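You operate a simulated robot arm through the tools that you are given. There is no shell and no other tool. Be economical: measure what you need, move in short steps, check, and stop when the job is done.

You run a simulated robot arm. Do the job below in one go: nothing can be reset, and whatever is moved stays where it is left.

Task
Bung the overflow, fill the trough to the rinse stand's top, soak the cap.
Fine: orange bung home in the overflow hole before the white tap runs; the tap ends shut. The cream nozzle cap stays in till clean. Set down upright: orange bung, cream nozzle cap.
Where things are to end (x, y in the base frame): cream nozzle cap within 0.06 m of [0.17, 0.75].

It is judged by the outcome, as a careful person would: the job done as asked, and still so three seconds after it is handed in. It fails if anything else is knocked over, pushed out of place, dropped, spilled or broken. Lids that push on must go on centred and level and be pressed home; caps that screw on are set level and turned clockwise until they are tight.

Robot
A 6-joint arm with a two-finger parallel gripper on a trunk, on a base that drives. Base frame: it is fixed to the floor where the robot stands at the start and does not move with it; the origin is under the middle of the robot, x ahead of it, y to its left, z up. Readings come in m, rad, newtons and seconds.
With the tool pointing down near the work surface it reaches from about 0.32 to 0.82 m from the robot's upright axis, wherever it stands. Its first joint turns from -2.897 to 2.897 rad. Places, roughly: drain tap [0.2, 0.3, 0.6]; inside of the trough [0.2, 0.8, 0.7]; overflow hole [-0.3, 1, 0.6]; trough [0.2, 0.8, 0.7]; white tap [0.2, 1, 1.4]. Payload 3.91 kg.
The tool frame sits at the grasp point between the pads (the TCP): z along the fingers, y along the line on which they close. The tips reach 0.03 m beyond it. The gripper opens to 0.11 m. The fingers are 0.02 m wide and 0.01 m thick; the gripper's body (0.048 by 0.112 m) begins 0.055 m behind the TCP.
Orientation is that of the tool frame in the base frame, as a unit quaternion [x, y, z, w]. With the fingers straight down and closing along the base's y, the tool's x points along the base's -x, its y along +y and its z along -z.

Tools
- The arm moves only by the tool servo_tool. Its argument "steps" is one flat list of numbers, 7 for each row, row after row: the finger opening in m, from 0 to 0.11, then the shift along the tool's x, y, z in m, then the turn, a rotation vector about the tool's x, y, z in rad. In form: [claw, dx, dy, dz, wx, wy, wz, claw, dx, dy, dz, wx, wy, wz, ...]. A call has 1 to 12 rows; each row is the pose to reach, as a shift and turn from the pose commanded when the call began, along the tool's axes at that moment. Rows are played at 5 a second. More than 0.05 m and 0.15 rad between two rows, or a gripper value outside its range, and nothing of the call is played. Where a pose cannot be reached the arm comes as near as it can. A force on the tool above 40 N (or 10 N above the force at the start of the call, whichever is more), or a blocked arm, ends the call early, and 0.2 s more pass. Each finger travels about 0.045 m/s and halts on what it meets, pressing with about 42 N; the grip force reading is that of the motor and also rises with nothing between the fingers. The clock runs only during rows and for 0.2 s after the last one: add rows that repeat a pose to give the fingers time. The reply holds the time, the measured pose of the TCP, the force on the tool along the base axes, the opening and the grip force, in the units named above and with some noise, with the torque about the TCP (base axes, N m) and any sound that the robot's microphone picked up.
- Cameras (640 x 400 px; columns grow to the right, rows downward): "scene" is now at [-0.0386, 0.2208, 1.4866]; the picture's right is [0.88, -0.48, 0.00], its down [-0.34, -0.63, -0.70] and it looks along [0.34, 0.61, -0.71] (base axes); focal length 214 px, centre (320, 200). "wrist" rides on the gripper at [0.077, 0.007, -0.114] in the tool frame; the picture's right is [-0.09, 1.00, 0.00], its down [-0.80, -0.07, -0.59] and it looks along [-0.59, -0.05, 0.80] (tool axes); focal length 270 px, centre (320, 200). There is no depth. A picture from a camera that has moved, and an enlarged one, comes with that camera's place and axes in the base frame and with its lens.
- get_image(camera): a new picture of that camera. It takes no simulated time.
- slide_trunk(by): slides the trunk up (or, below 0, down) by that many m; the arm and the scene camera ride with it, the base frame stays. It gives what a move gives, with no picture.
- roll_base(legs): drives the robot by 1 to 6 legs, each [ahead, turn to the left] in m and rad, along the robot's own axes; the way and the turn of a leg run together, so that a leg with both is an arc; at most 1.5 m and 3.142 rad a leg. The arm and the cameras ride along, it lands a little off, and it stops where it bumps. It gives what a move gives.
- turn_head(pan, tilt): turns the head with the scene camera to pan (to the left, within 2.705 rad either way) and tilt (down, from -0.506 to 1.204), counted from straight ahead of the robot. It gives what a move gives.
- enlarge(camera, box): a new picture of the part [left, top, right, bottom] of that camera's present view, enlarged. It takes no simulated time.
- hand_in(): hands the job in; it is judged then, once.

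Work in short steps. Places have to be worked out from the pictures, the camera data and where the tool is seen: move nearer, look again, correct. Check each grasp and each placing, and mend what went wrong. You have 120 turns and 78 pictures in all, those below and enlarged ones among them. Open the gripper and draw the arm clear of the work before you hand the job in, unless the task says otherwise; then end with one line.

The tools are called after "Call:" as a command line: name --argument value ..., lists and objects as JSON in quotes. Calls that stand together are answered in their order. servo_tool: Moves the arm, as the interface text tells. Its arguments: {"type":"object","properties":{"steps":{"type":"array","items":{"type":"number"}}},"required":["steps"]} The other tools are called the same way: slide_trunk (by) slides the trunk up or down; roll_base (legs) drives the base; turn_head (pan, tilt) turns the head that bears the scene camera; get_image (camera) takes a picture; enlarge (camera, box) takes an enlarged picture of a part of a camera's view; hand_in () hands the job in.

At the start:

```text
time_s: 0.0
tool_pos: [-0.0187, 0.4288, 1.0007]
orientation: [0.0, 1.0, 0.0, 0.0]
ft_force: [-0.2, -0.6, -0.1]
torque: [-0.01, -0.01, 0.0]
opening: 0.1101
grip_force: 0.1
trunk travel left (down, up): [-0.45, 0.16]
robot x, y, heading: [-0.0022, -0.0009, 0.003]
head pan, tilt: [1.068, 0.796]
```

scene: 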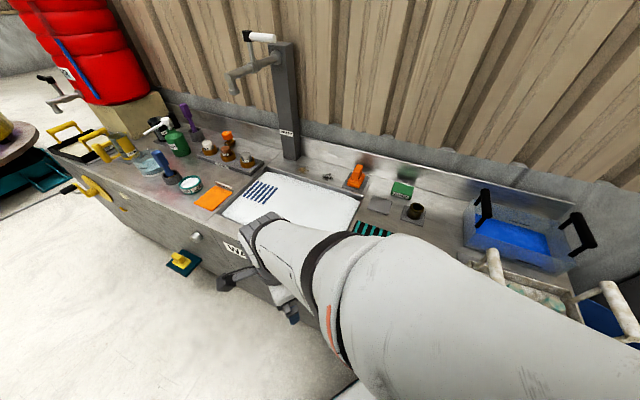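
wrist: 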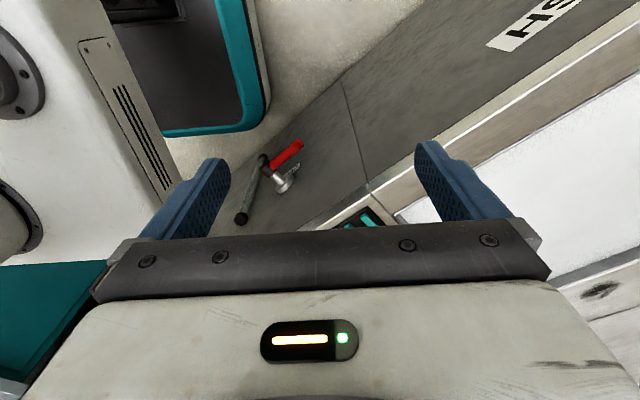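

The first view shows a bench with trough, tap post, small parts and an orange item. I enlarge two regions to identify things.

Call:
enlarge --camera "scene" --box '[130, 80, 330, 240]'

Call:
enlarge --camera "scene" --box '[220, 140, 460, 290]'

Call:
enlarge --camera "scene" --box '[210, 10, 330, 110]'

```text
2.50 times, centred on (230, 160) of scene
camera zoom: at [-0.0386, 0.2208, 1.4866], right [0.88, -0.48, 0.0], down [-0.34, -0.63, -0.7], along [0.34, 0.61, -0.71], focal length 536 px, centre (545, 300)
```

zoom: 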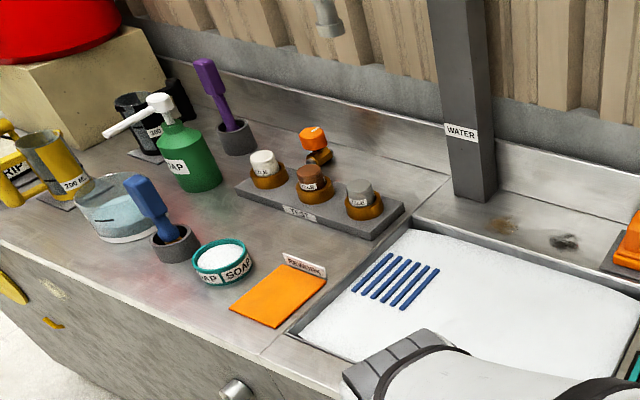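

```text
2.67 times, centred on (340, 215) of scene
camera zoom: at [-0.0386, 0.2208, 1.4866], right [0.88, -0.48, 0.0], down [-0.34, -0.63, -0.7], along [0.34, 0.61, -0.71], focal length 572 px, centre (267, 160)
```

zoom: 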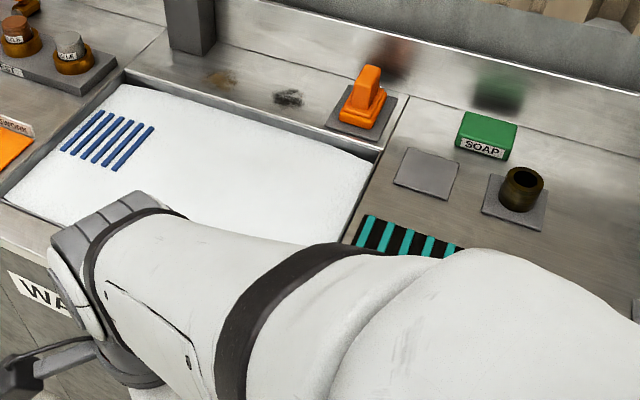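

```text
4.00 times, centred on (270, 60) of scene
camera zoom: at [-0.0386, 0.2208, 1.4866], right [0.88, -0.48, 0.0], down [-0.34, -0.63, -0.7], along [0.34, 0.61, -0.71], focal length 858 px, centre (520, 760)
```

zoom: 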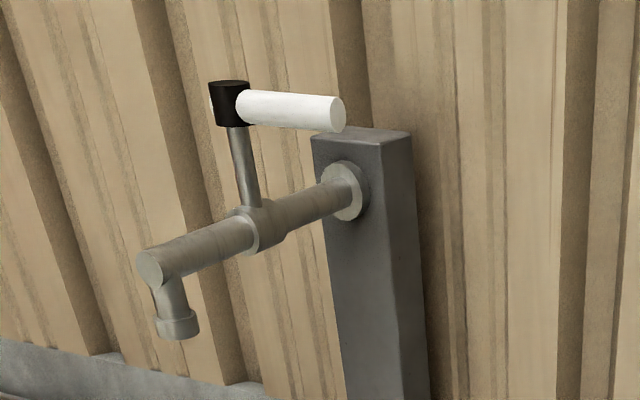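

Bench seems to run diagonally (front along roughly (0.58,-0.81)). I survey with the head to both sides.

Call:
enlarge --camera "scene" --box '[140, 190, 340, 330]'

Call:
enlarge --camera "scene" --box '[440, 170, 640, 320]'

Call:
enlarge --camera "scene" --box '[0, 60, 220, 220]'

```text
2.86 times, centred on (240, 260) of scene
camera zoom: at [-0.0386, 0.2208, 1.4866], right [0.88, -0.48, 0.0], down [-0.34, -0.63, -0.7], along [0.34, 0.61, -0.71], focal length 613 px, centre (549, 29)
```

zoom: 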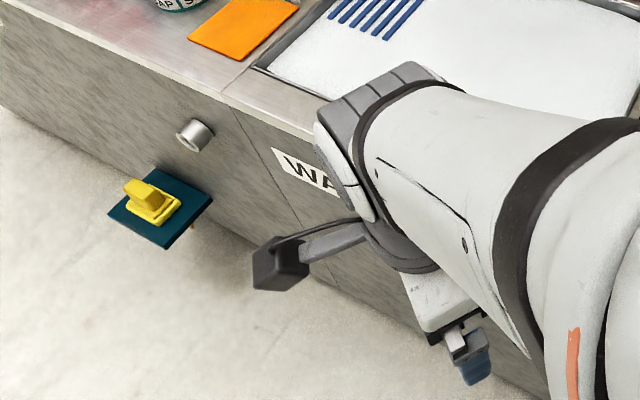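

```text
2.67 times, centred on (540, 245) of scene
camera zoom: at [-0.0386, 0.2208, 1.4866], right [0.88, -0.48, 0.0], down [-0.34, -0.63, -0.7], along [0.34, 0.61, -0.71], focal length 572 px, centre (-267, 80)
```

zoom: 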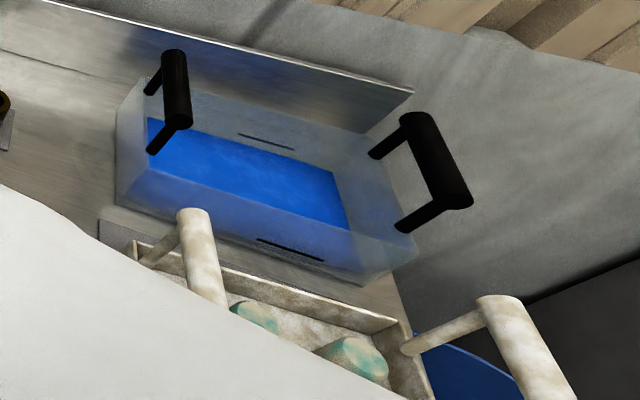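

```text
2.50 times, centred on (110, 140) of scene
camera zoom: at [-0.0386, 0.2208, 1.4866], right [0.88, -0.48, 0.0], down [-0.34, -0.63, -0.7], along [0.34, 0.61, -0.71], focal length 536 px, centre (845, 350)
```

zoom: 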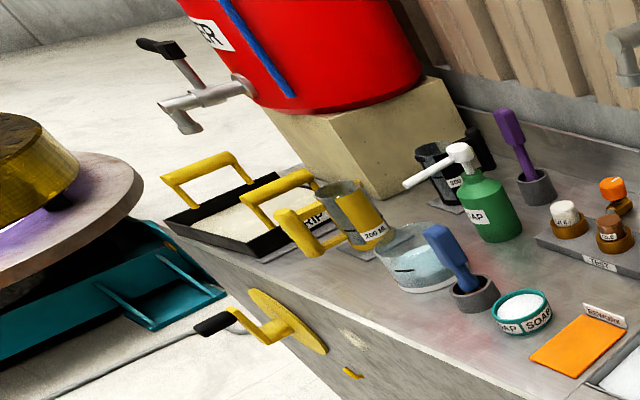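

The arm hides part of the bench. I turn the base left to face the bench squarely, which also swings the arm away from it.

Call:
roll_base --legs '[[0, 0.6]]'

Call:
turn_head --pan 0.0 --tilt 0.85

Call:
get_image --camera "scene"

```text
time_s: 2.0
tool_pos: [-0.2582, 0.343, 1.0004]
orientation: [-0.296, 0.955, 0.0, 0.0]
ft_force: [-0.2, 0.2, -0.4]
torque: [-0.01, -0.01, -0.03]
opening: 0.1098
grip_force: 0.0
trunk travel left (down, up): [-0.45, 0.16]
robot x, y, heading: [-0.0097, 0.0105, 0.592]
head pan, tilt: [1.068, 0.796]
```

```text
time_s: 3.4
tool_pos: [-0.2583, 0.3424, 0.9994]
orientation: [-0.296, 0.955, 0.0, 0.001]
ft_force: [0.4, 0.6, 0.9]
torque: [0.02, -0.01, 0.04]
opening: 0.1103
grip_force: 0.0
trunk travel left (down, up): [-0.45, 0.16]
robot x, y, heading: [-0.0089, 0.0144, 0.59]
head pan, tilt: [0.0, 0.85]
```

```text
69 pictures are left
camera scene: at [-0.0917, 0.1371, 1.4822], right [0.56, -0.83, 0.0], down [-0.62, -0.42, -0.66], along [0.55, 0.37, -0.75], focal length 214 px, centre (320, 200)
```

scene: 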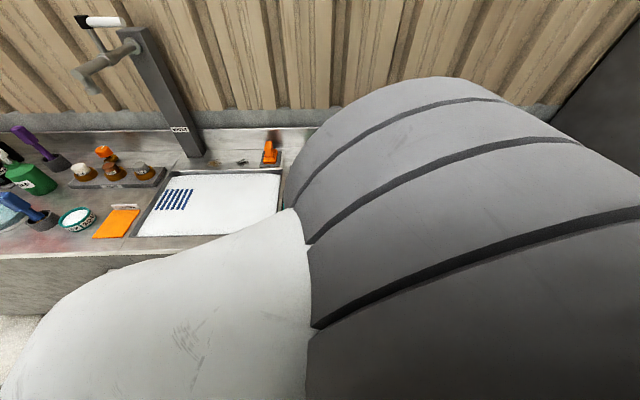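

Now the bench is square to the view. I'd rather stand alongside the bench with it on my left (the camera side), so I can drive along it; raise the trunk first for clearance.

Call:
slide_trunk --by 0.15

Call:
roll_base --legs '[[0, -1.57]]'

Call:
turn_head --pan 1.9 --tilt 0.85

Call:
get_image --camera "scene"

```text
time_s: 5.1
tool_pos: [-0.2592, 0.3428, 1.1504]
orientation: [-0.296, 0.955, -0.001, 0.0]
ft_force: [-1.2, 0.1, -0.3]
torque: [0.01, -0.01, 0.02]
opening: 0.1101
grip_force: 0.0
trunk travel left (down, up): [-0.6, 0.01]
robot x, y, heading: [-0.0114, 0.0093, 0.592]
head pan, tilt: [0.0, 0.85]
```

```text
time_s: 9.3
tool_pos: [0.3265, 0.2564, 1.1503]
orientation: [0.473, 0.881, 0.001, 0.001]
ft_force: [0.4, -0.7, 0.5]
torque: [0.03, 0.04, -0.02]
opening: 0.1101
grip_force: 0.1
trunk travel left (down, up): [-0.6, 0.01]
robot x, y, heading: [-0.0226, 0.0004, -0.986]
head pan, tilt: [0.0, 0.85]
```

```text
time_s: 11.2
tool_pos: [0.3265, 0.2563, 1.1501]
orientation: [0.473, 0.881, 0.0, 0.0]
ft_force: [0.1, 0.1, 1.2]
torque: [-0.01, -0.03, -0.01]
opening: 0.1098
grip_force: 0.2
trunk travel left (down, up): [-0.6, 0.01]
robot x, y, heading: [-0.0251, 0.0015, -0.987]
head pan, tilt: [1.901, 0.85]
```

```text
68 pictures are left
camera scene: at [0.1068, 0.2105, 1.6322], right [0.79, -0.61, 0.0], down [-0.46, -0.6, -0.66], along [0.4, 0.52, -0.75], focal length 214 px, centre (320, 200)
```

scene: 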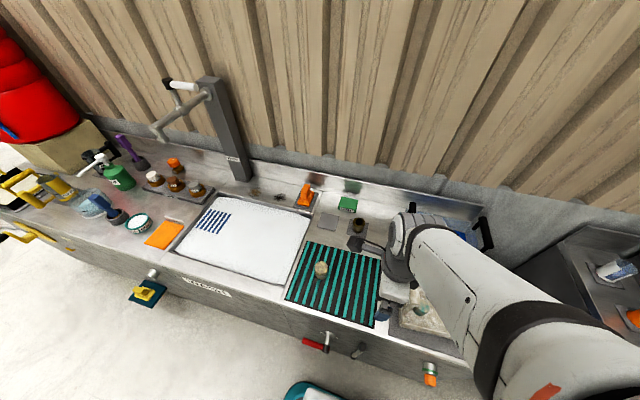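

Much better view. A cream object stands on the teal mat; I zoom in on several zones.

Call:
enlarge --camera "scene" --box '[270, 170, 430, 290]'

Call:
enlarge --camera "scene" --box '[280, 300, 460, 400]'

Call:
enlarge --camera "scene" --box '[100, 180, 300, 310]'

```text
3.33 times, centred on (350, 230) of scene
camera zoom: at [0.1068, 0.2105, 1.6322], right [0.79, -0.61, 0.0], down [-0.46, -0.6, -0.66], along [0.4, 0.52, -0.75], focal length 715 px, centre (220, 100)
```

zoom: 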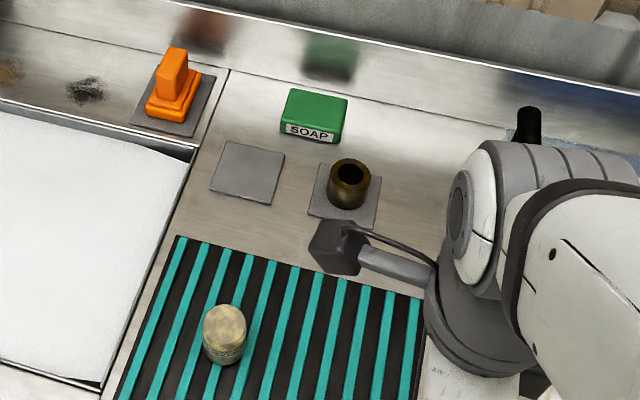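

```text
3.56 times, centred on (370, 350) of scene
camera zoom: at [0.1068, 0.2105, 1.6322], right [0.79, -0.61, 0.0], down [-0.46, -0.6, -0.66], along [0.4, 0.52, -0.75], focal length 763 px, centre (142, -333)
```

zoom: 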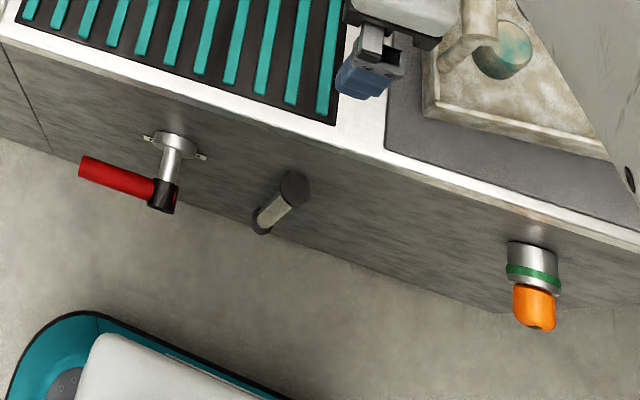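

```text
3.08 times, centred on (200, 245) of scene
camera zoom: at [0.1068, 0.2105, 1.6322], right [0.79, -0.61, 0.0], down [-0.46, -0.6, -0.66], along [0.4, 0.52, -0.75], focal length 660 px, centre (689, 62)
```

zoom: 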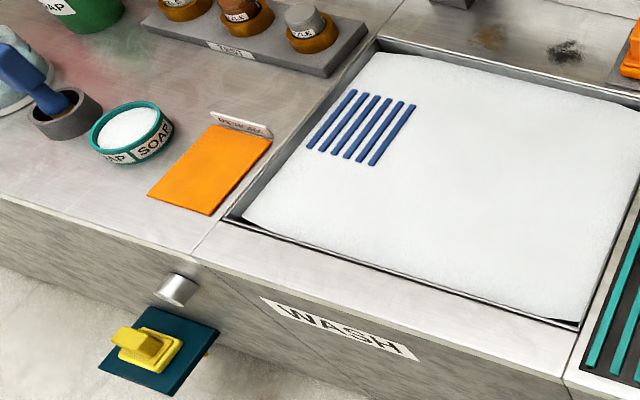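

Layout estimates: bench top z≈0.82, front face at about 0.35 m in the bench-normal direction, bung handle top ≈(0.50,0.83,0.90), cap on mat ≈(0.32,0.48). I back up along the bench and a bit closer.

Call:
roll_base --legs '[[0, -0.2], [-0.4, 0], [0, 0.2]]'

Call:
turn_head --pan 1.6 --tilt 0.85

Call:
get_image --camera "scene"

Call:
get_image --camera "wrist"

```text
time_s: 15.2
tool_pos: [0.1766, 0.6283, 1.1503]
orientation: [0.472, 0.882, -0.001, 0.001]
ft_force: [-0.5, 0.7, 0.9]
torque: [0.0, 0.0, 0.01]
opening: 0.1099
grip_force: 0.1
trunk travel left (down, up): [-0.6, 0.01]
robot x, y, heading: [-0.1661, 0.3788, -0.995]
head pan, tilt: [1.901, 0.85]
```

```text
time_s: 16.0
tool_pos: [0.1762, 0.6276, 1.1507]
orientation: [0.471, 0.882, 0.001, 0.0]
ft_force: [-0.1, -0.5, -0.4]
torque: [-0.03, 0.02, 0.01]
opening: 0.1098
grip_force: 0.0
trunk travel left (down, up): [-0.6, 0.01]
robot x, y, heading: [-0.1607, 0.3784, -0.992]
head pan, tilt: [1.6, 0.85]
```

```text
64 pictures are left
camera scene: at [-0.0171, 0.5676, 1.6322], right [0.57, -0.82, 0.0], down [-0.62, -0.43, -0.66], along [0.54, 0.38, -0.75], focal length 214 px, centre (320, 200)
```

scene: 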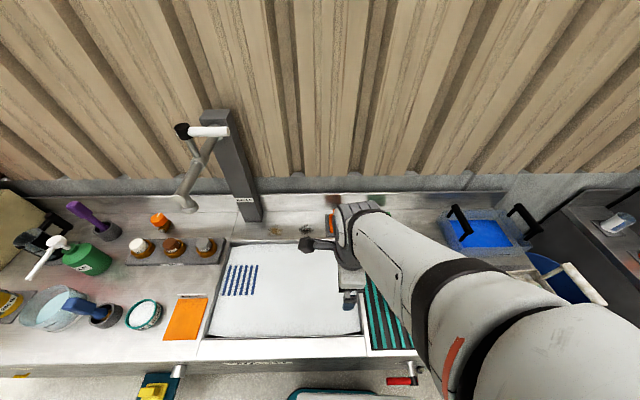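

```text
63 pictures are left
camera wrist: at [0.1387, 0.697, 1.2641], right [0.88, 0.48, 0.0], down [0.39, -0.7, 0.59], along [0.29, -0.52, -0.8], focal length 270 px, centre (320, 200)
```

wrist: 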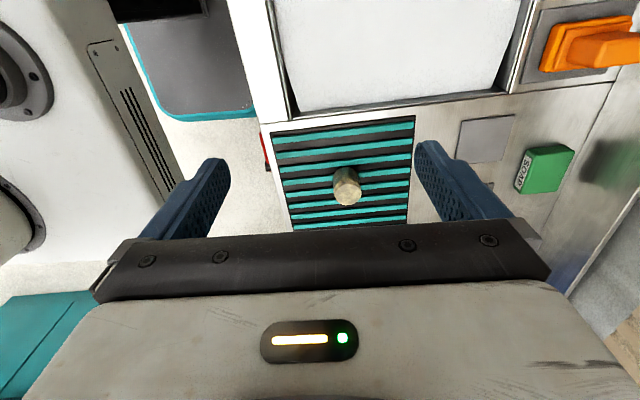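

Tool x points left along the bench, y into the bench. I move the tool toward the bung, staying right of the tap spout, to look at it with the wrist camera.

Call:
servo_tool --steps '[0.11, 0.01, 0.045, 0, 0, 0, 0, 0.11, 0.02, 0.09, 0, 0, 0, 0, 0.11, 0.03, 0.135, 0, 0, 0, 0, 0.11, 0.04, 0.18, 0, 0, 0, 0, 0.11, 0.05, 0.225, 0, 0, 0, 0, 0.11, 0.05, 0.26, 0, 0, 0, 0, 0.11, 0.05, 0.26, 0, 0, 0, 0]'

Call:
get_image --camera "wrist"

Call:
get_image --camera "scene"

```text
time_s: 17.6
tool_pos: [0.3637, 0.8137, 1.1511]
orientation: [0.471, 0.882, 0.0, 0.0]
ft_force: [0.1, 0.7, -0.4]
torque: [-0.01, 0.01, 0.02]
opening: 0.11
grip_force: 0.0
trunk travel left (down, up): [-0.6, 0.01]
robot x, y, heading: [-0.1654, 0.378, -0.993]
head pan, tilt: [1.6, 0.85]
```

```text
62 pictures are left
camera wrist: at [0.3263, 0.8827, 1.2651], right [0.88, 0.48, 0.0], down [0.39, -0.7, 0.59], along [0.29, -0.52, -0.8], focal length 270 px, centre (320, 200)
```

wrist: 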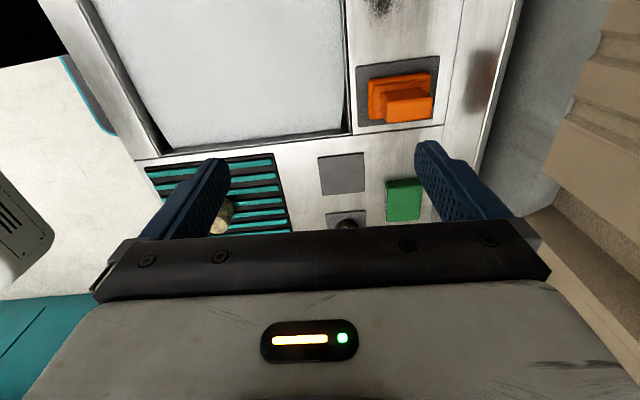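

```text
61 pictures are left
camera scene: at [-0.0176, 0.5672, 1.6323], right [0.57, -0.82, 0.0], down [-0.62, -0.43, -0.66], along [0.54, 0.38, -0.75], focal length 214 px, centre (320, 200)
```

scene: 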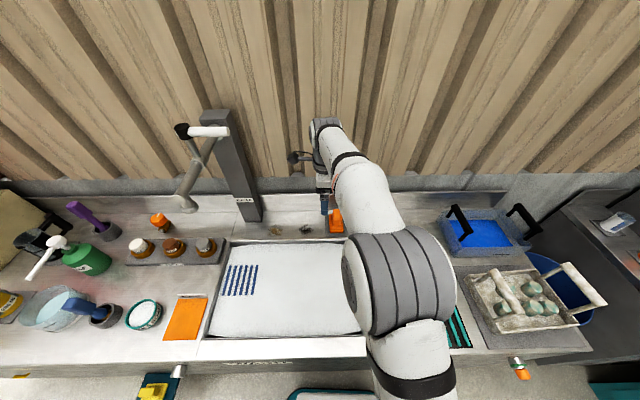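

I need to settle which orange item is the bung; zoom at the rack and the stub, and the rectangular orange item.

Call:
enlarge --camera "scene" --box '[110, 200, 230, 280]'

Call:
enlarge --camera "scene" --box '[120, 330, 220, 400]'

Call:
enlarge --camera "wrist" --box '[310, 40, 470, 150]'

Call:
enlarge --camera "scene" --box '[490, 340, 550, 390]'

```text
5.00 times, centred on (170, 240) of scene
camera zoom: at [-0.0176, 0.5672, 1.6323], right [0.57, -0.82, 0.0], down [-0.62, -0.43, -0.66], along [0.54, 0.38, -0.75], focal length 1072 px, centre (1070, 0)
```

zoom: 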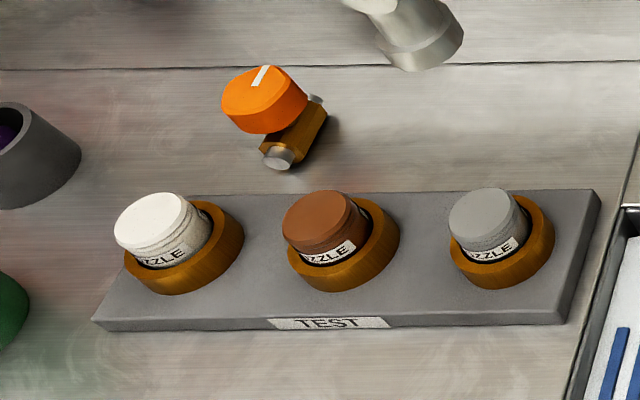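

```text
5.71 times, centred on (170, 365) of scene
camera zoom: at [-0.0176, 0.5672, 1.6323], right [0.57, -0.82, 0.0], down [-0.62, -0.43, -0.66], along [0.54, 0.38, -0.75], focal length 1226 px, centre (1177, -743)
```

zoom: 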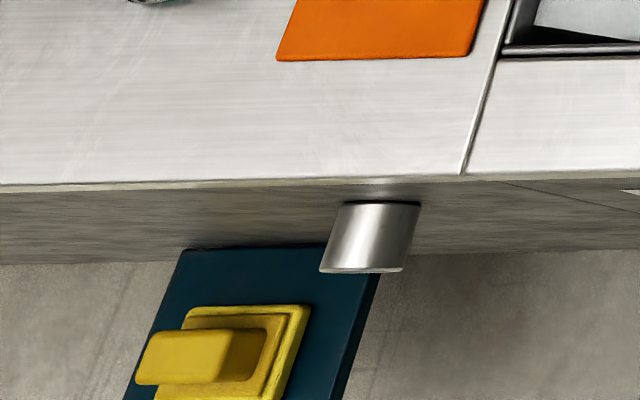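

```text
3.64 times, centred on (390, 95) of wrist
camera zoom: at [0.3263, 0.8827, 1.2651], right [0.88, 0.48, 0.0], down [0.39, -0.7, 0.59], along [0.29, -0.52, -0.8], focal length 983 px, centre (66, 582)
```

zoom: 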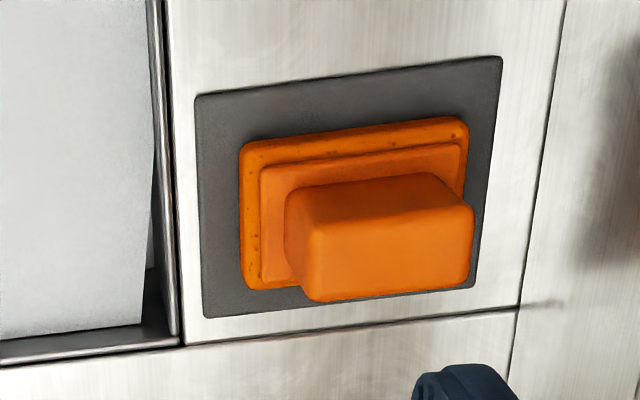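

```text
8.00 times, centred on (520, 365) of scene
camera zoom: at [-0.0176, 0.5672, 1.6323], right [0.57, -0.82, 0.0], down [-0.62, -0.43, -0.66], along [0.54, 0.38, -0.75], focal length 1716 px, centre (-1280, -1120)
```

zoom: 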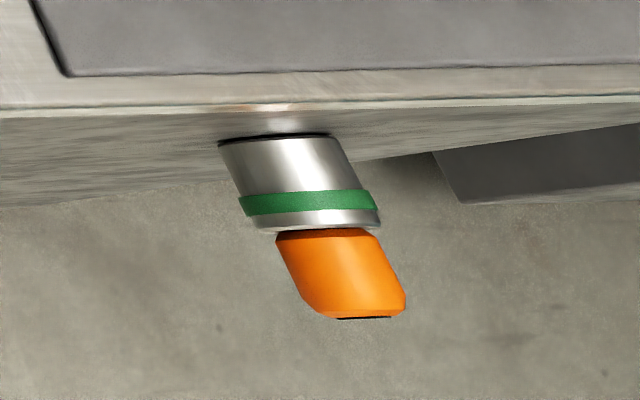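

The round orange plug sitting in the green‑ringed stub at the right of the bench front is the bung; the rectangular orange one is a sponge. The overflow is the left silver stub. I retract the arm and drive back off the bench, toward the plug, keeping parallel to the bench.

Call:
servo_tool --steps '[0.11, 0, -0.045, 0, 0, 0, 0, 0.11, 0, -0.09, 0, 0, 0, 0, 0.11, 0, -0.135, 0, 0, 0, 0, 0.11, 0, -0.18, 0, 0, 0, 0, 0.11, 0, -0.225, 0, 0, 0, 0, 0.11, 0, -0.27, 0, 0, 0, 0]'

Call:
roll_base --legs '[[0.2, -0.3], [0.4, -0.3], [0.1, 0.0], [0, 0.663]]'

Call:
turn_head --pan 1.2 --tilt 0.8

Call:
get_image --camera "scene"

```text
time_s: 19.0
tool_pos: [0.1383, 0.6629, 1.1502]
orientation: [0.472, 0.882, 0.0, 0.0]
ft_force: [0.3, 0.0, 0.7]
torque: [0.0, 0.03, 0.02]
opening: 0.11
grip_force: 0.1
trunk travel left (down, up): [-0.6, 0.01]
robot x, y, heading: [-0.162, 0.3774, -0.999]
head pan, tilt: [1.6, 0.85]
```

```text
time_s: 25.2
tool_pos: [0.2532, 0.0066, 1.1486]
orientation: [0.44, 0.898, 0.0, 0.0]
ft_force: [0.3, -0.8, -0.8]
torque: [0.02, 0.03, -0.01]
opening: 0.1099
grip_force: 0.2
trunk travel left (down, up): [-0.6, 0.01]
robot x, y, heading: [-0.0177, -0.2897, -0.936]
head pan, tilt: [1.6, 0.85]
```

```text
time_s: 26.1
tool_pos: [0.2522, 0.0057, 1.15]
orientation: [0.44, 0.898, 0.0, 0.0]
ft_force: [-0.6, -0.6, 0.4]
torque: [0.01, 0.0, -0.03]
opening: 0.1099
grip_force: 0.0
trunk travel left (down, up): [-0.6, 0.01]
robot x, y, heading: [-0.0183, -0.2949, -0.933]
head pan, tilt: [1.201, 0.799]
```

```text
56 pictures are left
camera scene: at [0.1348, -0.1187, 1.6363], right [0.26, -0.97, 0.0], down [-0.69, -0.19, -0.7], along [0.67, 0.18, -0.72], focal length 214 px, centre (320, 200)
```

scene: 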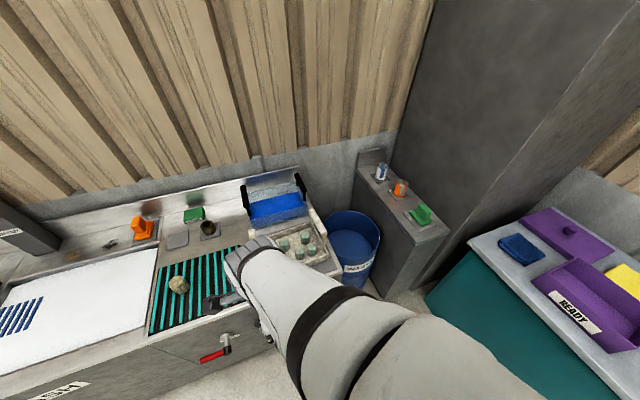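

Arm blocks the plug; I swing the tool left and look, also zooming on the side stand with another orange object.

Call:
servo_tool --steps '[0.11, 0.05, 0, 0, 0, 0, 0, 0.11, 0.1, 0, 0, 0, 0, 0, 0.11, 0.15, 0, 0, 0, 0, 0, 0.11, 0.2, 0, 0, 0, 0, 0, 0.11, 0.25, -0.02, 0, 0, 0, 0, 0.11, 0.3, -0.04, 0, 0, 0, 0, 0.11, 0.35, -0.06, 0, 0, 0, 0]'

Call:
turn_head --pan 1.35 --tilt 1.0

Call:
get_image --camera "scene"

Call:
enlarge --camera "scene" --box '[300, 80, 420, 160]'

```text
refused: row 5 steps farther than a row can; nothing moved
```

```text
time_s: 26.8
tool_pos: [0.2517, 0.006, 1.1494]
orientation: [0.44, 0.898, 0.0, 0.0]
ft_force: [-0.6, 0.0, 0.0]
torque: [0.01, 0.01, 0.03]
opening: 0.1102
grip_force: 0.1
trunk travel left (down, up): [-0.6, 0.01]
robot x, y, heading: [-0.0182, -0.2895, -0.938]
head pan, tilt: [1.349, 1.0]
```

```text
55 pictures are left
camera scene: at [0.1212, -0.1117, 1.6211], right [0.4, -0.92, 0.0], down [-0.77, -0.34, -0.54], along [0.5, 0.22, -0.84], focal length 214 px, centre (320, 200)
```

scene: 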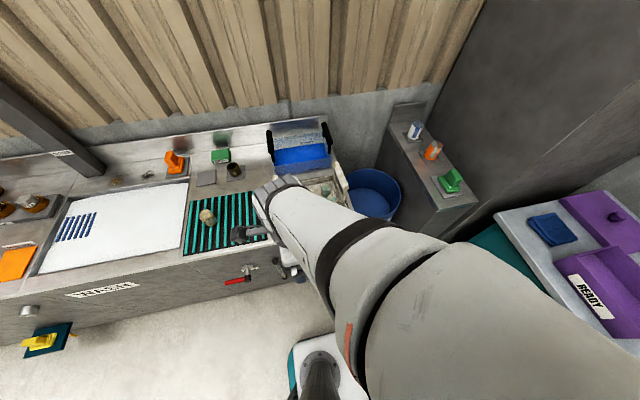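

```text
5.00 times, centred on (360, 120) of scene
camera zoom: at [0.1212, -0.1117, 1.6211], right [0.4, -0.92, 0.0], down [-0.77, -0.34, -0.54], along [0.5, 0.22, -0.84], focal length 1072 px, centre (120, 600)
```

zoom: 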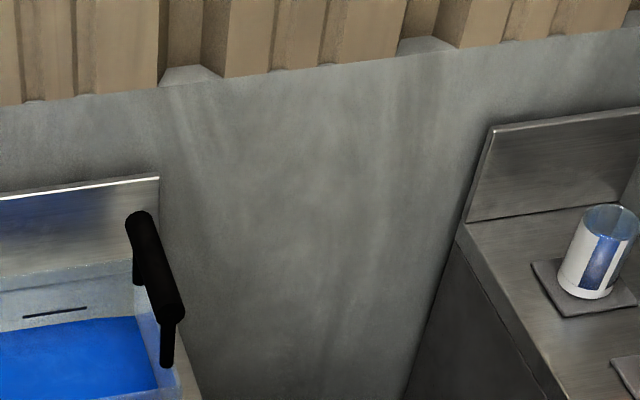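

Now redo the leftward move with smaller steps, and zoom on the side stand.

Call:
servo_tool --steps '[0.11, 0.045, 0, 0, 0, 0, 0, 0.11, 0.09, 0, 0, 0, 0, 0, 0.11, 0.135, 0, 0, 0, 0, 0, 0.11, 0.18, 0, 0, 0, 0, 0, 0.11, 0.225, 0, 0, 0, 0, 0, 0.11, 0.27, 0, 0, 0, 0, 0, 0.11, 0.315, 0, 0, 0, 0, 0, 0.11, 0.36, 0, 0, 0, 0, 0]'

Call:
enlarge --camera "scene" --box '[390, 100, 490, 210]'

Call:
get_image --camera "scene"

```text
time_s: 27.6
tool_pos: [0.2579, 0.0603, 1.1734]
orientation: [0.523, 0.852, 0.024, 0.0]
ft_force: [-0.1, -0.3, -0.3]
torque: [0.01, -0.01, 0.01]
opening: 0.11
grip_force: 0.1
trunk travel left (down, up): [-0.6, 0.01]
robot x, y, heading: [-0.0137, -0.2908, -0.939]
head pan, tilt: [1.349, 1.0]
stopped in row 3: the arm was blocked; the commanded pose is now the measured one
```

```text
3.64 times, centred on (440, 155) of scene
camera zoom: at [0.1209, -0.1124, 1.6212], right [0.4, -0.92, 0.0], down [-0.77, -0.34, -0.54], along [0.5, 0.22, -0.84], focal length 780 px, centre (-116, 364)
```

zoom: 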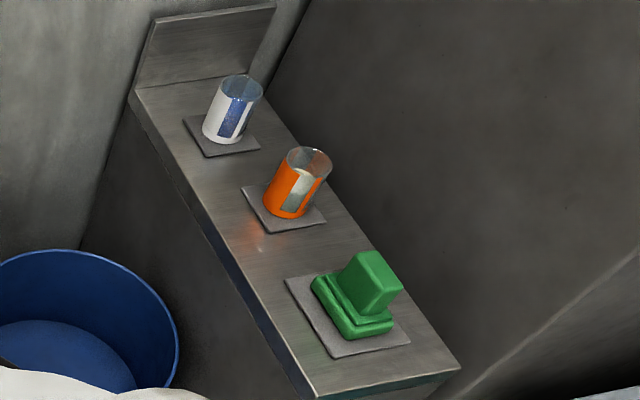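

```text
52 pictures are left
camera scene: at [0.1209, -0.1124, 1.6212], right [0.4, -0.92, 0.0], down [-0.77, -0.34, -0.54], along [0.5, 0.22, -0.84], focal length 214 px, centre (320, 200)
```

scene: 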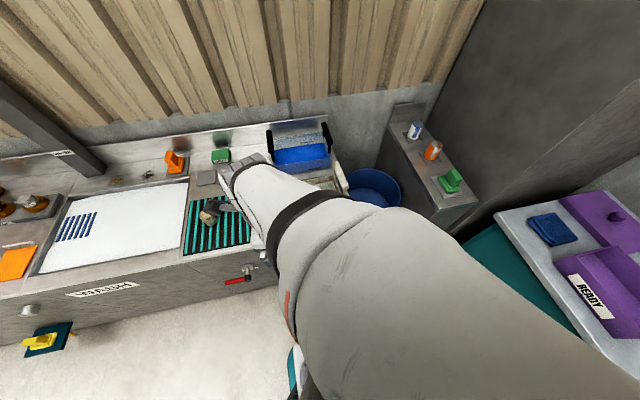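

The arm got cramped near its own body; the orange thing on the stand is just a glass. I back up 0.4 m to give the arm room to reach ahead-left for the plug.

Call:
roll_base --legs '[[-0.4, 0]]'

Call:
turn_head --pan 0.75 --tilt 0.95

Call:
get_image --camera "scene"

```text
time_s: 30.1
tool_pos: [0.0202, 0.3826, 1.1742]
orientation: [0.523, 0.852, 0.023, 0.0]
ft_force: [0.0, -0.3, -0.8]
torque: [0.01, -0.03, 0.0]
opening: 0.1098
grip_force: 0.0
trunk travel left (down, up): [-0.6, 0.01]
robot x, y, heading: [-0.255, 0.0311, -0.939]
head pan, tilt: [1.349, 1.0]
```

```text
time_s: 31.1
tool_pos: [0.0204, 0.3819, 1.1752]
orientation: [0.523, 0.852, 0.025, 0.0]
ft_force: [0.2, -0.6, -0.7]
torque: [0.03, -0.02, 0.01]
opening: 0.1098
grip_force: 0.2
trunk travel left (down, up): [-0.6, 0.01]
robot x, y, heading: [-0.2561, 0.0277, -0.938]
head pan, tilt: [0.75, 0.949]
```

```text
51 pictures are left
camera scene: at [-0.1071, 0.1681, 1.6247], right [-0.19, -0.98, 0.0], down [-0.8, 0.15, -0.58], along [0.57, -0.11, -0.81], focal length 214 px, centre (320, 200)
```

scene: 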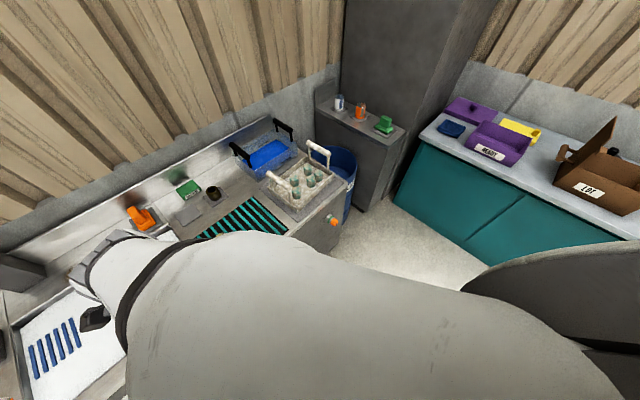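

The plug is at about (0.46,-0.015,0.61). I swing the tool to the right at height, staying in front of the bench, and level it.

Call:
servo_tool --steps '[0.11, -0.0476, 0.0083, 0, 0.0034, -0.0021, -0.0142, 0.11, -0.0952, 0.0165, 0, 0.0068, -0.0042, -0.0283, 0.11, -0.1428, 0.0248, 0, 0.0103, -0.0063, -0.0425, 0.11, -0.1903, 0.033, 0, 0.0137, -0.0083, -0.0567, 0.11, -0.2379, 0.0413, 0, 0.0171, -0.0104, -0.0708, 0.11, -0.2855, 0.0495, 0, 0.0205, -0.0125, -0.085, 0.11, -0.3331, 0.0578, 0, 0.0239, -0.0146, -0.0992, 0.11, -0.3807, 0.066, 0, 0.0273, -0.0167, -0.1133, 0.11, -0.4283, 0.0743, 0, 0.0308, -0.0188, -0.1275, 0.11, -0.4758, 0.0825, 0, 0.0342, -0.0208, -0.1417, 0.11, -0.5234, 0.0908, 0, 0.0376, -0.0229, -0.1558, 0.11, -0.571, 0.099, 0, 0.041, -0.025, -0.17]'

```text
time_s: 33.7
tool_pos: [0.3689, -0.0834, 1.1635]
orientation: [0.448, 0.894, 0.0, 0.002]
ft_force: [0.2, -0.8, 0.1]
torque: [0.0, 0.01, 0.0]
opening: 0.1103
grip_force: 0.1
trunk travel left (down, up): [-0.6, 0.01]
robot x, y, heading: [-0.2574, 0.0294, -0.941]
head pan, tilt: [0.75, 0.949]
```

Now pitch the tool to horizontal, pointing at the bench (rotation about tool x by -90°).

Call:
servo_tool --steps '[0.11, 0, 0, 0, -0.1309, 0, 0, 0.11, 0, 0, 0, -0.2618, 0, 0, 0.11, 0, 0, 0, -0.3927, 0, 0, 0.11, 0, 0, 0, -0.5236, 0, 0, 0.11, 0, 0, 0, -0.6545, 0, 0, 0.11, 0, 0, 0, -0.7854, 0, 0, 0.11, 0, 0, 0, -0.9163, 0, 0, 0.11, 0, 0, 0, -1.0472, 0, 0, 0.11, 0, 0, 0, -1.1781, 0, 0, 0.11, 0, 0, 0, -1.309, 0, 0, 0.11, 0, 0, 0, -1.4399, 0, 0, 0.11, 0, 0, 0, -1.5708, 0, 0]'

Call:
get_image --camera "scene"

```text
time_s: 36.3
tool_pos: [0.3697, -0.0825, 1.1633]
orientation: [0.316, 0.631, 0.633, 0.319]
ft_force: [-0.8, 0.0, -0.4]
torque: [-0.01, 0.0, 0.01]
opening: 0.11
grip_force: 0.1
trunk travel left (down, up): [-0.6, 0.01]
robot x, y, heading: [-0.2555, 0.0343, -0.937]
head pan, tilt: [0.75, 0.949]
```

```text
50 pictures are left
camera scene: at [-0.1064, 0.1674, 1.6247], right [-0.19, -0.98, 0.0], down [-0.8, 0.15, -0.58], along [0.57, -0.11, -0.81], focal length 214 px, centre (320, 200)
```

scene: 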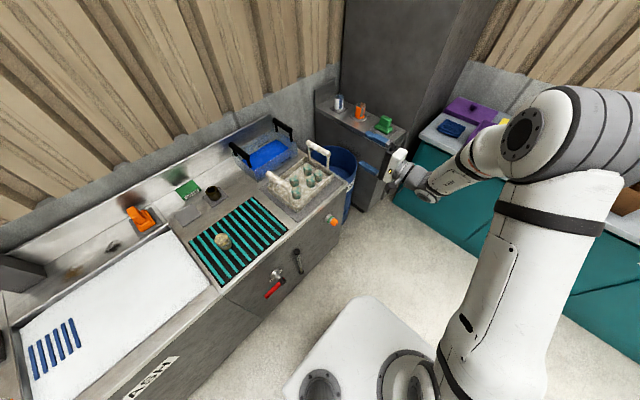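

Tool now points at the bench horizontally, fingers vertical. I back it 8 cm and lower the trunk by 0.4 m, then look.

Call:
servo_tool --steps '[0.11, 0, 0, -0.04, 0, 0, 0, 0.11, 0, 0, -0.08, 0, 0, 0]'

Call:
slide_trunk --by -0.4

Call:
get_image --camera "scene"

Call:
get_image --camera "wrist"

```text
time_s: 36.9
tool_pos: [0.3044, -0.1294, 1.1644]
orientation: [0.315, 0.632, 0.632, 0.318]
ft_force: [-0.6, 0.2, 0.4]
torque: [0.0, 0.0, 0.02]
opening: 0.1101
grip_force: 0.0
trunk travel left (down, up): [-0.6, 0.01]
robot x, y, heading: [-0.2561, 0.0312, -0.934]
head pan, tilt: [0.75, 0.949]
```

```text
time_s: 40.7
tool_pos: [0.3049, -0.1285, 0.7643]
orientation: [0.316, 0.632, 0.632, 0.319]
ft_force: [-0.6, -0.1, -0.1]
torque: [-0.01, -0.03, 0.01]
opening: 0.1098
grip_force: 0.2
trunk travel left (down, up): [-0.2, 0.41]
robot x, y, heading: [-0.2595, 0.0356, -0.935]
head pan, tilt: [0.75, 0.949]
```

```text
49 pictures are left
camera scene: at [-0.107, 0.1678, 1.2247], right [-0.19, -0.98, 0.0], down [-0.8, 0.15, -0.58], along [0.57, -0.11, -0.81], focal length 214 px, centre (320, 200)
```

scene: 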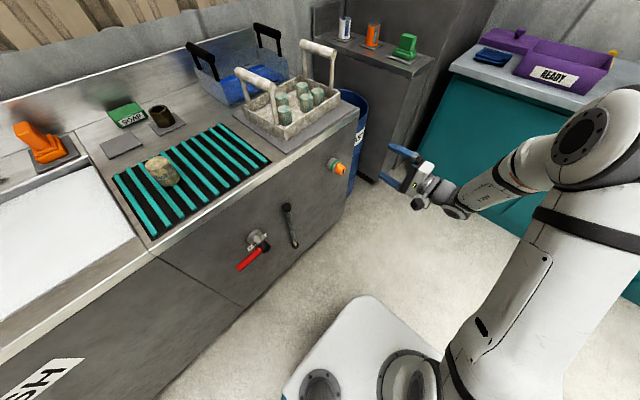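

```text
48 pictures are left
camera wrist: at [0.1663, -0.1353, 0.7697], right [0.05, -0.07, 1.0], down [0.0, -1.0, -0.07], along [1.0, 0.01, -0.05], focal length 270 px, centre (320, 200)
```

wrist: 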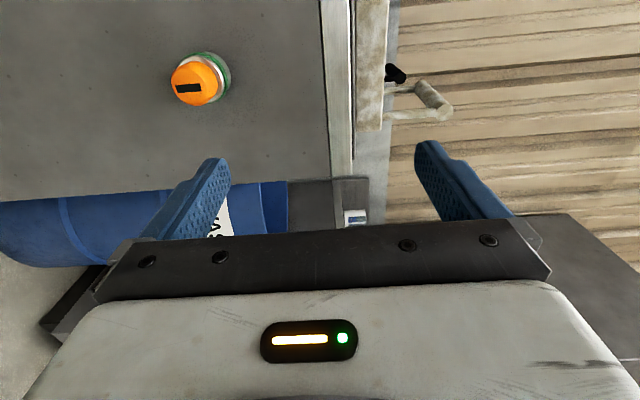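

Knob end face triangulates at about (0.424,-0.014,0.635), s≈0.265. I lower the trunk 0.13 and shift 2 cm left, then recheck.

Call:
slide_trunk --by -0.129

Call:
servo_tool --steps '[0.11, 0.02, 0, 0, 0, 0, 0, 0.11, 0.02, 0, 0.03, 0, 0, 0]'

Call:
get_image --camera "wrist"

Call:
enlarge --camera "scene" --box '[300, 40, 460, 140]'

```text
time_s: 42.3
tool_pos: [0.3056, -0.1303, 0.6352]
orientation: [0.316, 0.632, 0.632, 0.319]
ft_force: [0.2, -0.6, 0.5]
torque: [0.0, 0.04, 0.0]
opening: 0.1099
grip_force: 0.1
trunk travel left (down, up): [-0.071, 0.539]
robot x, y, heading: [-0.2511, 0.0323, -0.934]
head pan, tilt: [0.75, 0.949]
```

```text
time_s: 42.9
tool_pos: [0.317, -0.0955, 0.6353]
orientation: [0.315, 0.632, 0.632, 0.318]
ft_force: [0.1, -0.9, 0.5]
torque: [-0.02, 0.01, 0.01]
opening: 0.1099
grip_force: 0.1
trunk travel left (down, up): [-0.071, 0.539]
robot x, y, heading: [-0.2525, 0.0331, -0.942]
head pan, tilt: [0.75, 0.949]
```

```text
47 pictures are left
camera wrist: at [0.1783, -0.1014, 0.6402], right [0.05, -0.07, 1.0], down [0.0, -1.0, -0.07], along [1.0, 0.01, -0.05], focal length 270 px, centre (320, 200)
```

wrist: 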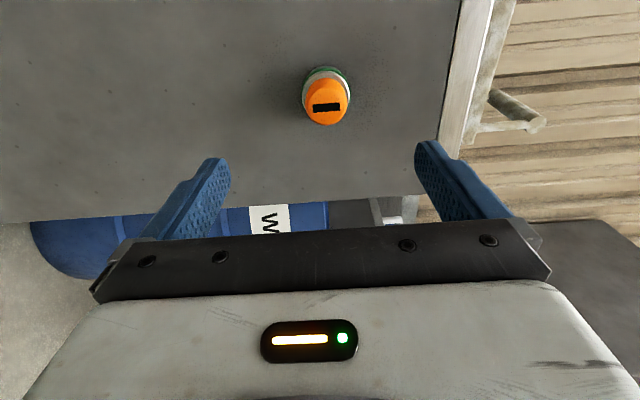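

```text
4.00 times, centred on (380, 90) of scene
camera zoom: at [-0.1072, 0.1677, 1.0958], right [-0.19, -0.98, 0.0], down [-0.8, 0.15, -0.58], along [0.57, -0.11, -0.81], focal length 858 px, centre (80, 640)
```

zoom: 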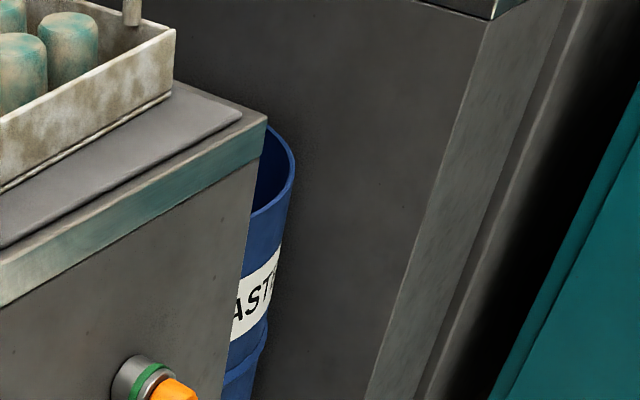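

The knob is centred in the fingers (z≈0.640, s matches). I advance 0.133 m and close.

Call:
servo_tool --steps '[0.11, 0, 0.004, 0.04, 0, 0, 0, 0.11, 0, 0.004, 0.08, 0, 0, 0, 0.11, 0, 0.004, 0.11, 0, 0, 0, 0.11, 0, 0.004, 0.133, 0, 0, 0]'

Call:
get_image --camera "wrist"

```text
time_s: 43.9
tool_pos: [0.4246, -0.0167, 0.6379]
orientation: [0.316, 0.631, 0.632, 0.32]
ft_force: [0.4, -0.1, 0.7]
torque: [0.05, 0.0, 0.01]
opening: 0.1097
grip_force: 0.1
trunk travel left (down, up): [-0.071, 0.539]
robot x, y, heading: [-0.2556, 0.0291, -0.94]
head pan, tilt: [0.75, 0.949]
```

```text
45 pictures are left
camera wrist: at [0.2857, -0.022, 0.6446], right [0.05, -0.07, 1.0], down [0.0, -1.0, -0.07], along [1.0, 0.0, -0.05], focal length 270 px, centre (320, 200)
```

wrist: 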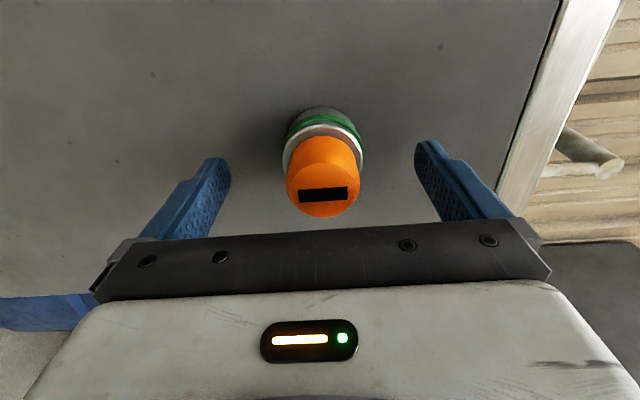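

The knob face sits right at the TCP; closing the gripper.

Call:
servo_tool --steps '[0.0, 0, 0, 0, 0, 0, 0, 0.0, 0, 0, 0, 0, 0, 0, 0.0, 0, 0, 0, 0, 0, 0, 0.0, 0, 0, 0, 0, 0, 0, 0.0, 0, 0, 0, 0, 0, 0, 0.0, 0, 0, 0, 0, 0, 0]'

Call:
get_image --camera "wrist"

```text
time_s: 45.3
tool_pos: [0.4236, -0.0176, 0.6407]
orientation: [0.315, 0.632, 0.632, 0.319]
ft_force: [5.3, 0.9, 10.1]
torque: [0.04, -0.02, -0.05]
opening: 0.0466
grip_force: 44.5
trunk travel left (down, up): [-0.071, 0.539]
robot x, y, heading: [-0.2573, 0.0295, -0.937]
head pan, tilt: [0.75, 0.949]
```

```text
44 pictures are left
camera wrist: at [0.2854, -0.0221, 0.6456], right [0.05, -0.07, 1.0], down [0.0, -1.0, -0.07], along [1.0, 0.01, -0.05], focal length 270 px, centre (320, 200)
```

wrist: 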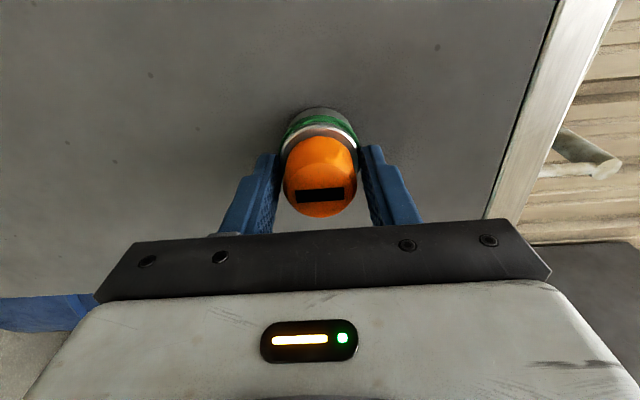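

Gripped at 0.047 m with slight upward force; I pull straight out while easing up 2 mm.

Call:
servo_tool --steps '[0.0, 0, 0.002, 0, 0, 0, 0, 0.0, 0, 0.002, -0.02, 0, 0, 0, 0.0, 0, 0.002, -0.05, 0, 0, 0, 0.0, 0, 0.002, -0.09, 0, 0, 0, 0.0, 0, 0.002, -0.13, 0, 0, 0]'

Call:
get_image --camera "wrist"

```text
time_s: 45.8
tool_pos: [0.4237, -0.0161, 0.6405]
orientation: [0.316, 0.633, 0.631, 0.318]
ft_force: [19.7, 9.0, -5.2]
torque: [-0.3, 0.41, -0.21]
opening: 0.0467
grip_force: 44.8
trunk travel left (down, up): [-0.071, 0.539]
robot x, y, heading: [-0.2541, 0.0332, -0.938]
head pan, tilt: [0.75, 0.949]
stopped in row 2: the force on the tool passed its limit at 71 N (the readings are from after the stop); the commanded pose is now the measured one
```

```text
43 pictures are left
camera wrist: at [0.2854, -0.0221, 0.6462], right [0.05, -0.07, 1.0], down [0.0, -1.0, -0.07], along [1.0, 0.01, -0.05], focal length 270 px, centre (320, 200)
```

wrist: 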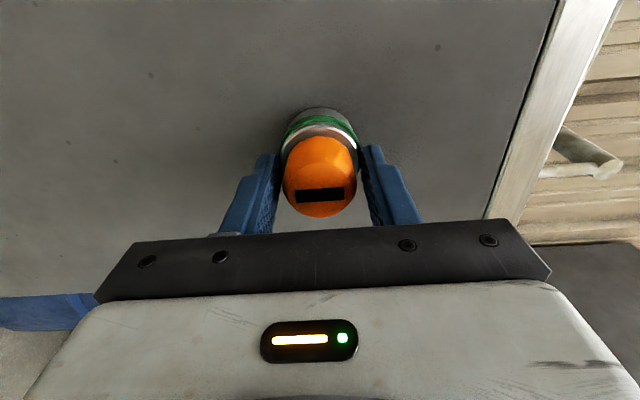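

It held against a quick pull. I try a slow pull in 3 mm rows to see whether it is friction.

Call:
servo_tool --steps '[0.0, 0, 0, -0.002, 0, 0, 0, 0.0, 0, 0, -0.004, 0, 0, 0, 0.0, 0, 0, -0.006, 0, 0, 0, 0.0, 0, 0, -0.008, 0, 0, 0, 0.0, 0, 0, -0.01, 0, 0, 0, 0.0, 0, 0, -0.012, 0, 0, 0]'

```text
time_s: 46.2
tool_pos: [0.424, -0.0161, 0.6411]
orientation: [0.316, 0.632, 0.632, 0.318]
ft_force: [21.3, 8.7, -7.1]
torque: [-0.16, 0.05, -0.22]
opening: 0.0466
grip_force: 45.6
trunk travel left (down, up): [-0.071, 0.539]
robot x, y, heading: [-0.2498, 0.0308, -0.94]
head pan, tilt: [0.75, 0.949]
stopped in row 1: the force on the tool passed its limit at 45 N (the readings are from after the stop); the commanded pose is now the measured one
```

Still stiff. I try an unlocking twist counterclockwise (negative about tool z), in small rows.

Call:
servo_tool --steps '[0.0, 0, 0, 0.001, 0, 0, 0, 0.0, 0, 0, 0.001, 0, 0, -0.05, 0.0, 0, 0, 0.001, 0, 0, -0.1, 0.0, 0, 0, 0.001, 0, 0, -0.15, 0.0, 0, 0, 0.001, 0, 0, -0.2, 0.0, 0, 0, 0.001, 0, 0, -0.25, 0.0, 0, 0, 0.001, 0, 0, -0.3]'

Call:
get_image --camera "wrist"

```text
time_s: 47.8
tool_pos: [0.4239, -0.0155, 0.64]
orientation: [0.217, 0.673, 0.577, 0.409]
ft_force: [-4.0, 10.4, -21.2]
torque: [1.33, 1.88, 0.48]
opening: 0.0463
grip_force: 45.1
trunk travel left (down, up): [-0.071, 0.539]
robot x, y, heading: [-0.2515, 0.0304, -0.931]
head pan, tilt: [0.75, 0.949]
```

```text
42 pictures are left
camera wrist: at [0.2859, -0.0226, 0.6232], right [-0.13, 0.17, 0.98], down [-0.01, -0.98, 0.17], along [0.99, 0.02, 0.13], focal length 270 px, centre (320, 200)
```

wrist: 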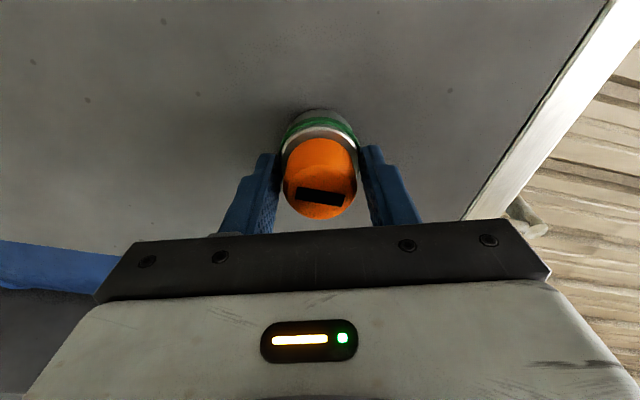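

The fingers slipped round the knob; it is firmly fixed. Before forcing it, I look at the overflow stub and the yellow item head-on-ish with the scene camera.

Call:
turn_head --pan 2.6 --tilt 0.55

Call:
get_image --camera "scene"

```text
time_s: 49.6
tool_pos: [0.4246, -0.0142, 0.6408]
orientation: [0.218, 0.674, 0.576, 0.409]
ft_force: [-7.6, 11.5, -28.9]
torque: [-0.94, 0.55, 0.3]
opening: 0.0463
grip_force: 45.2
trunk travel left (down, up): [-0.071, 0.539]
robot x, y, heading: [-0.2524, 0.0287, -0.939]
head pan, tilt: [2.601, 0.55]
```

```text
41 pictures are left
camera scene: at [-0.1848, 0.2713, 1.1283], right [1.0, 0.09, 0.0], down [0.05, -0.52, -0.85], along [-0.08, 0.85, -0.52], focal length 214 px, centre (320, 200)
```

scene: 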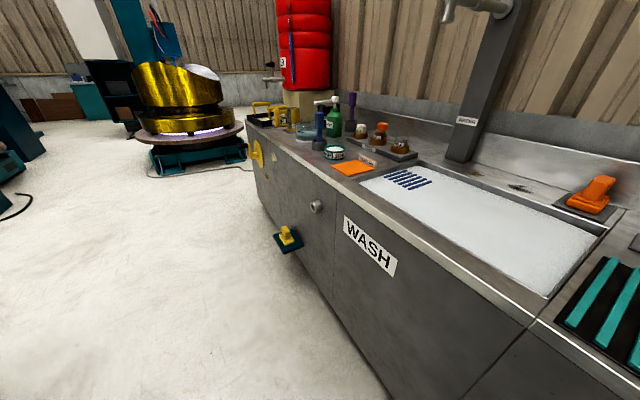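

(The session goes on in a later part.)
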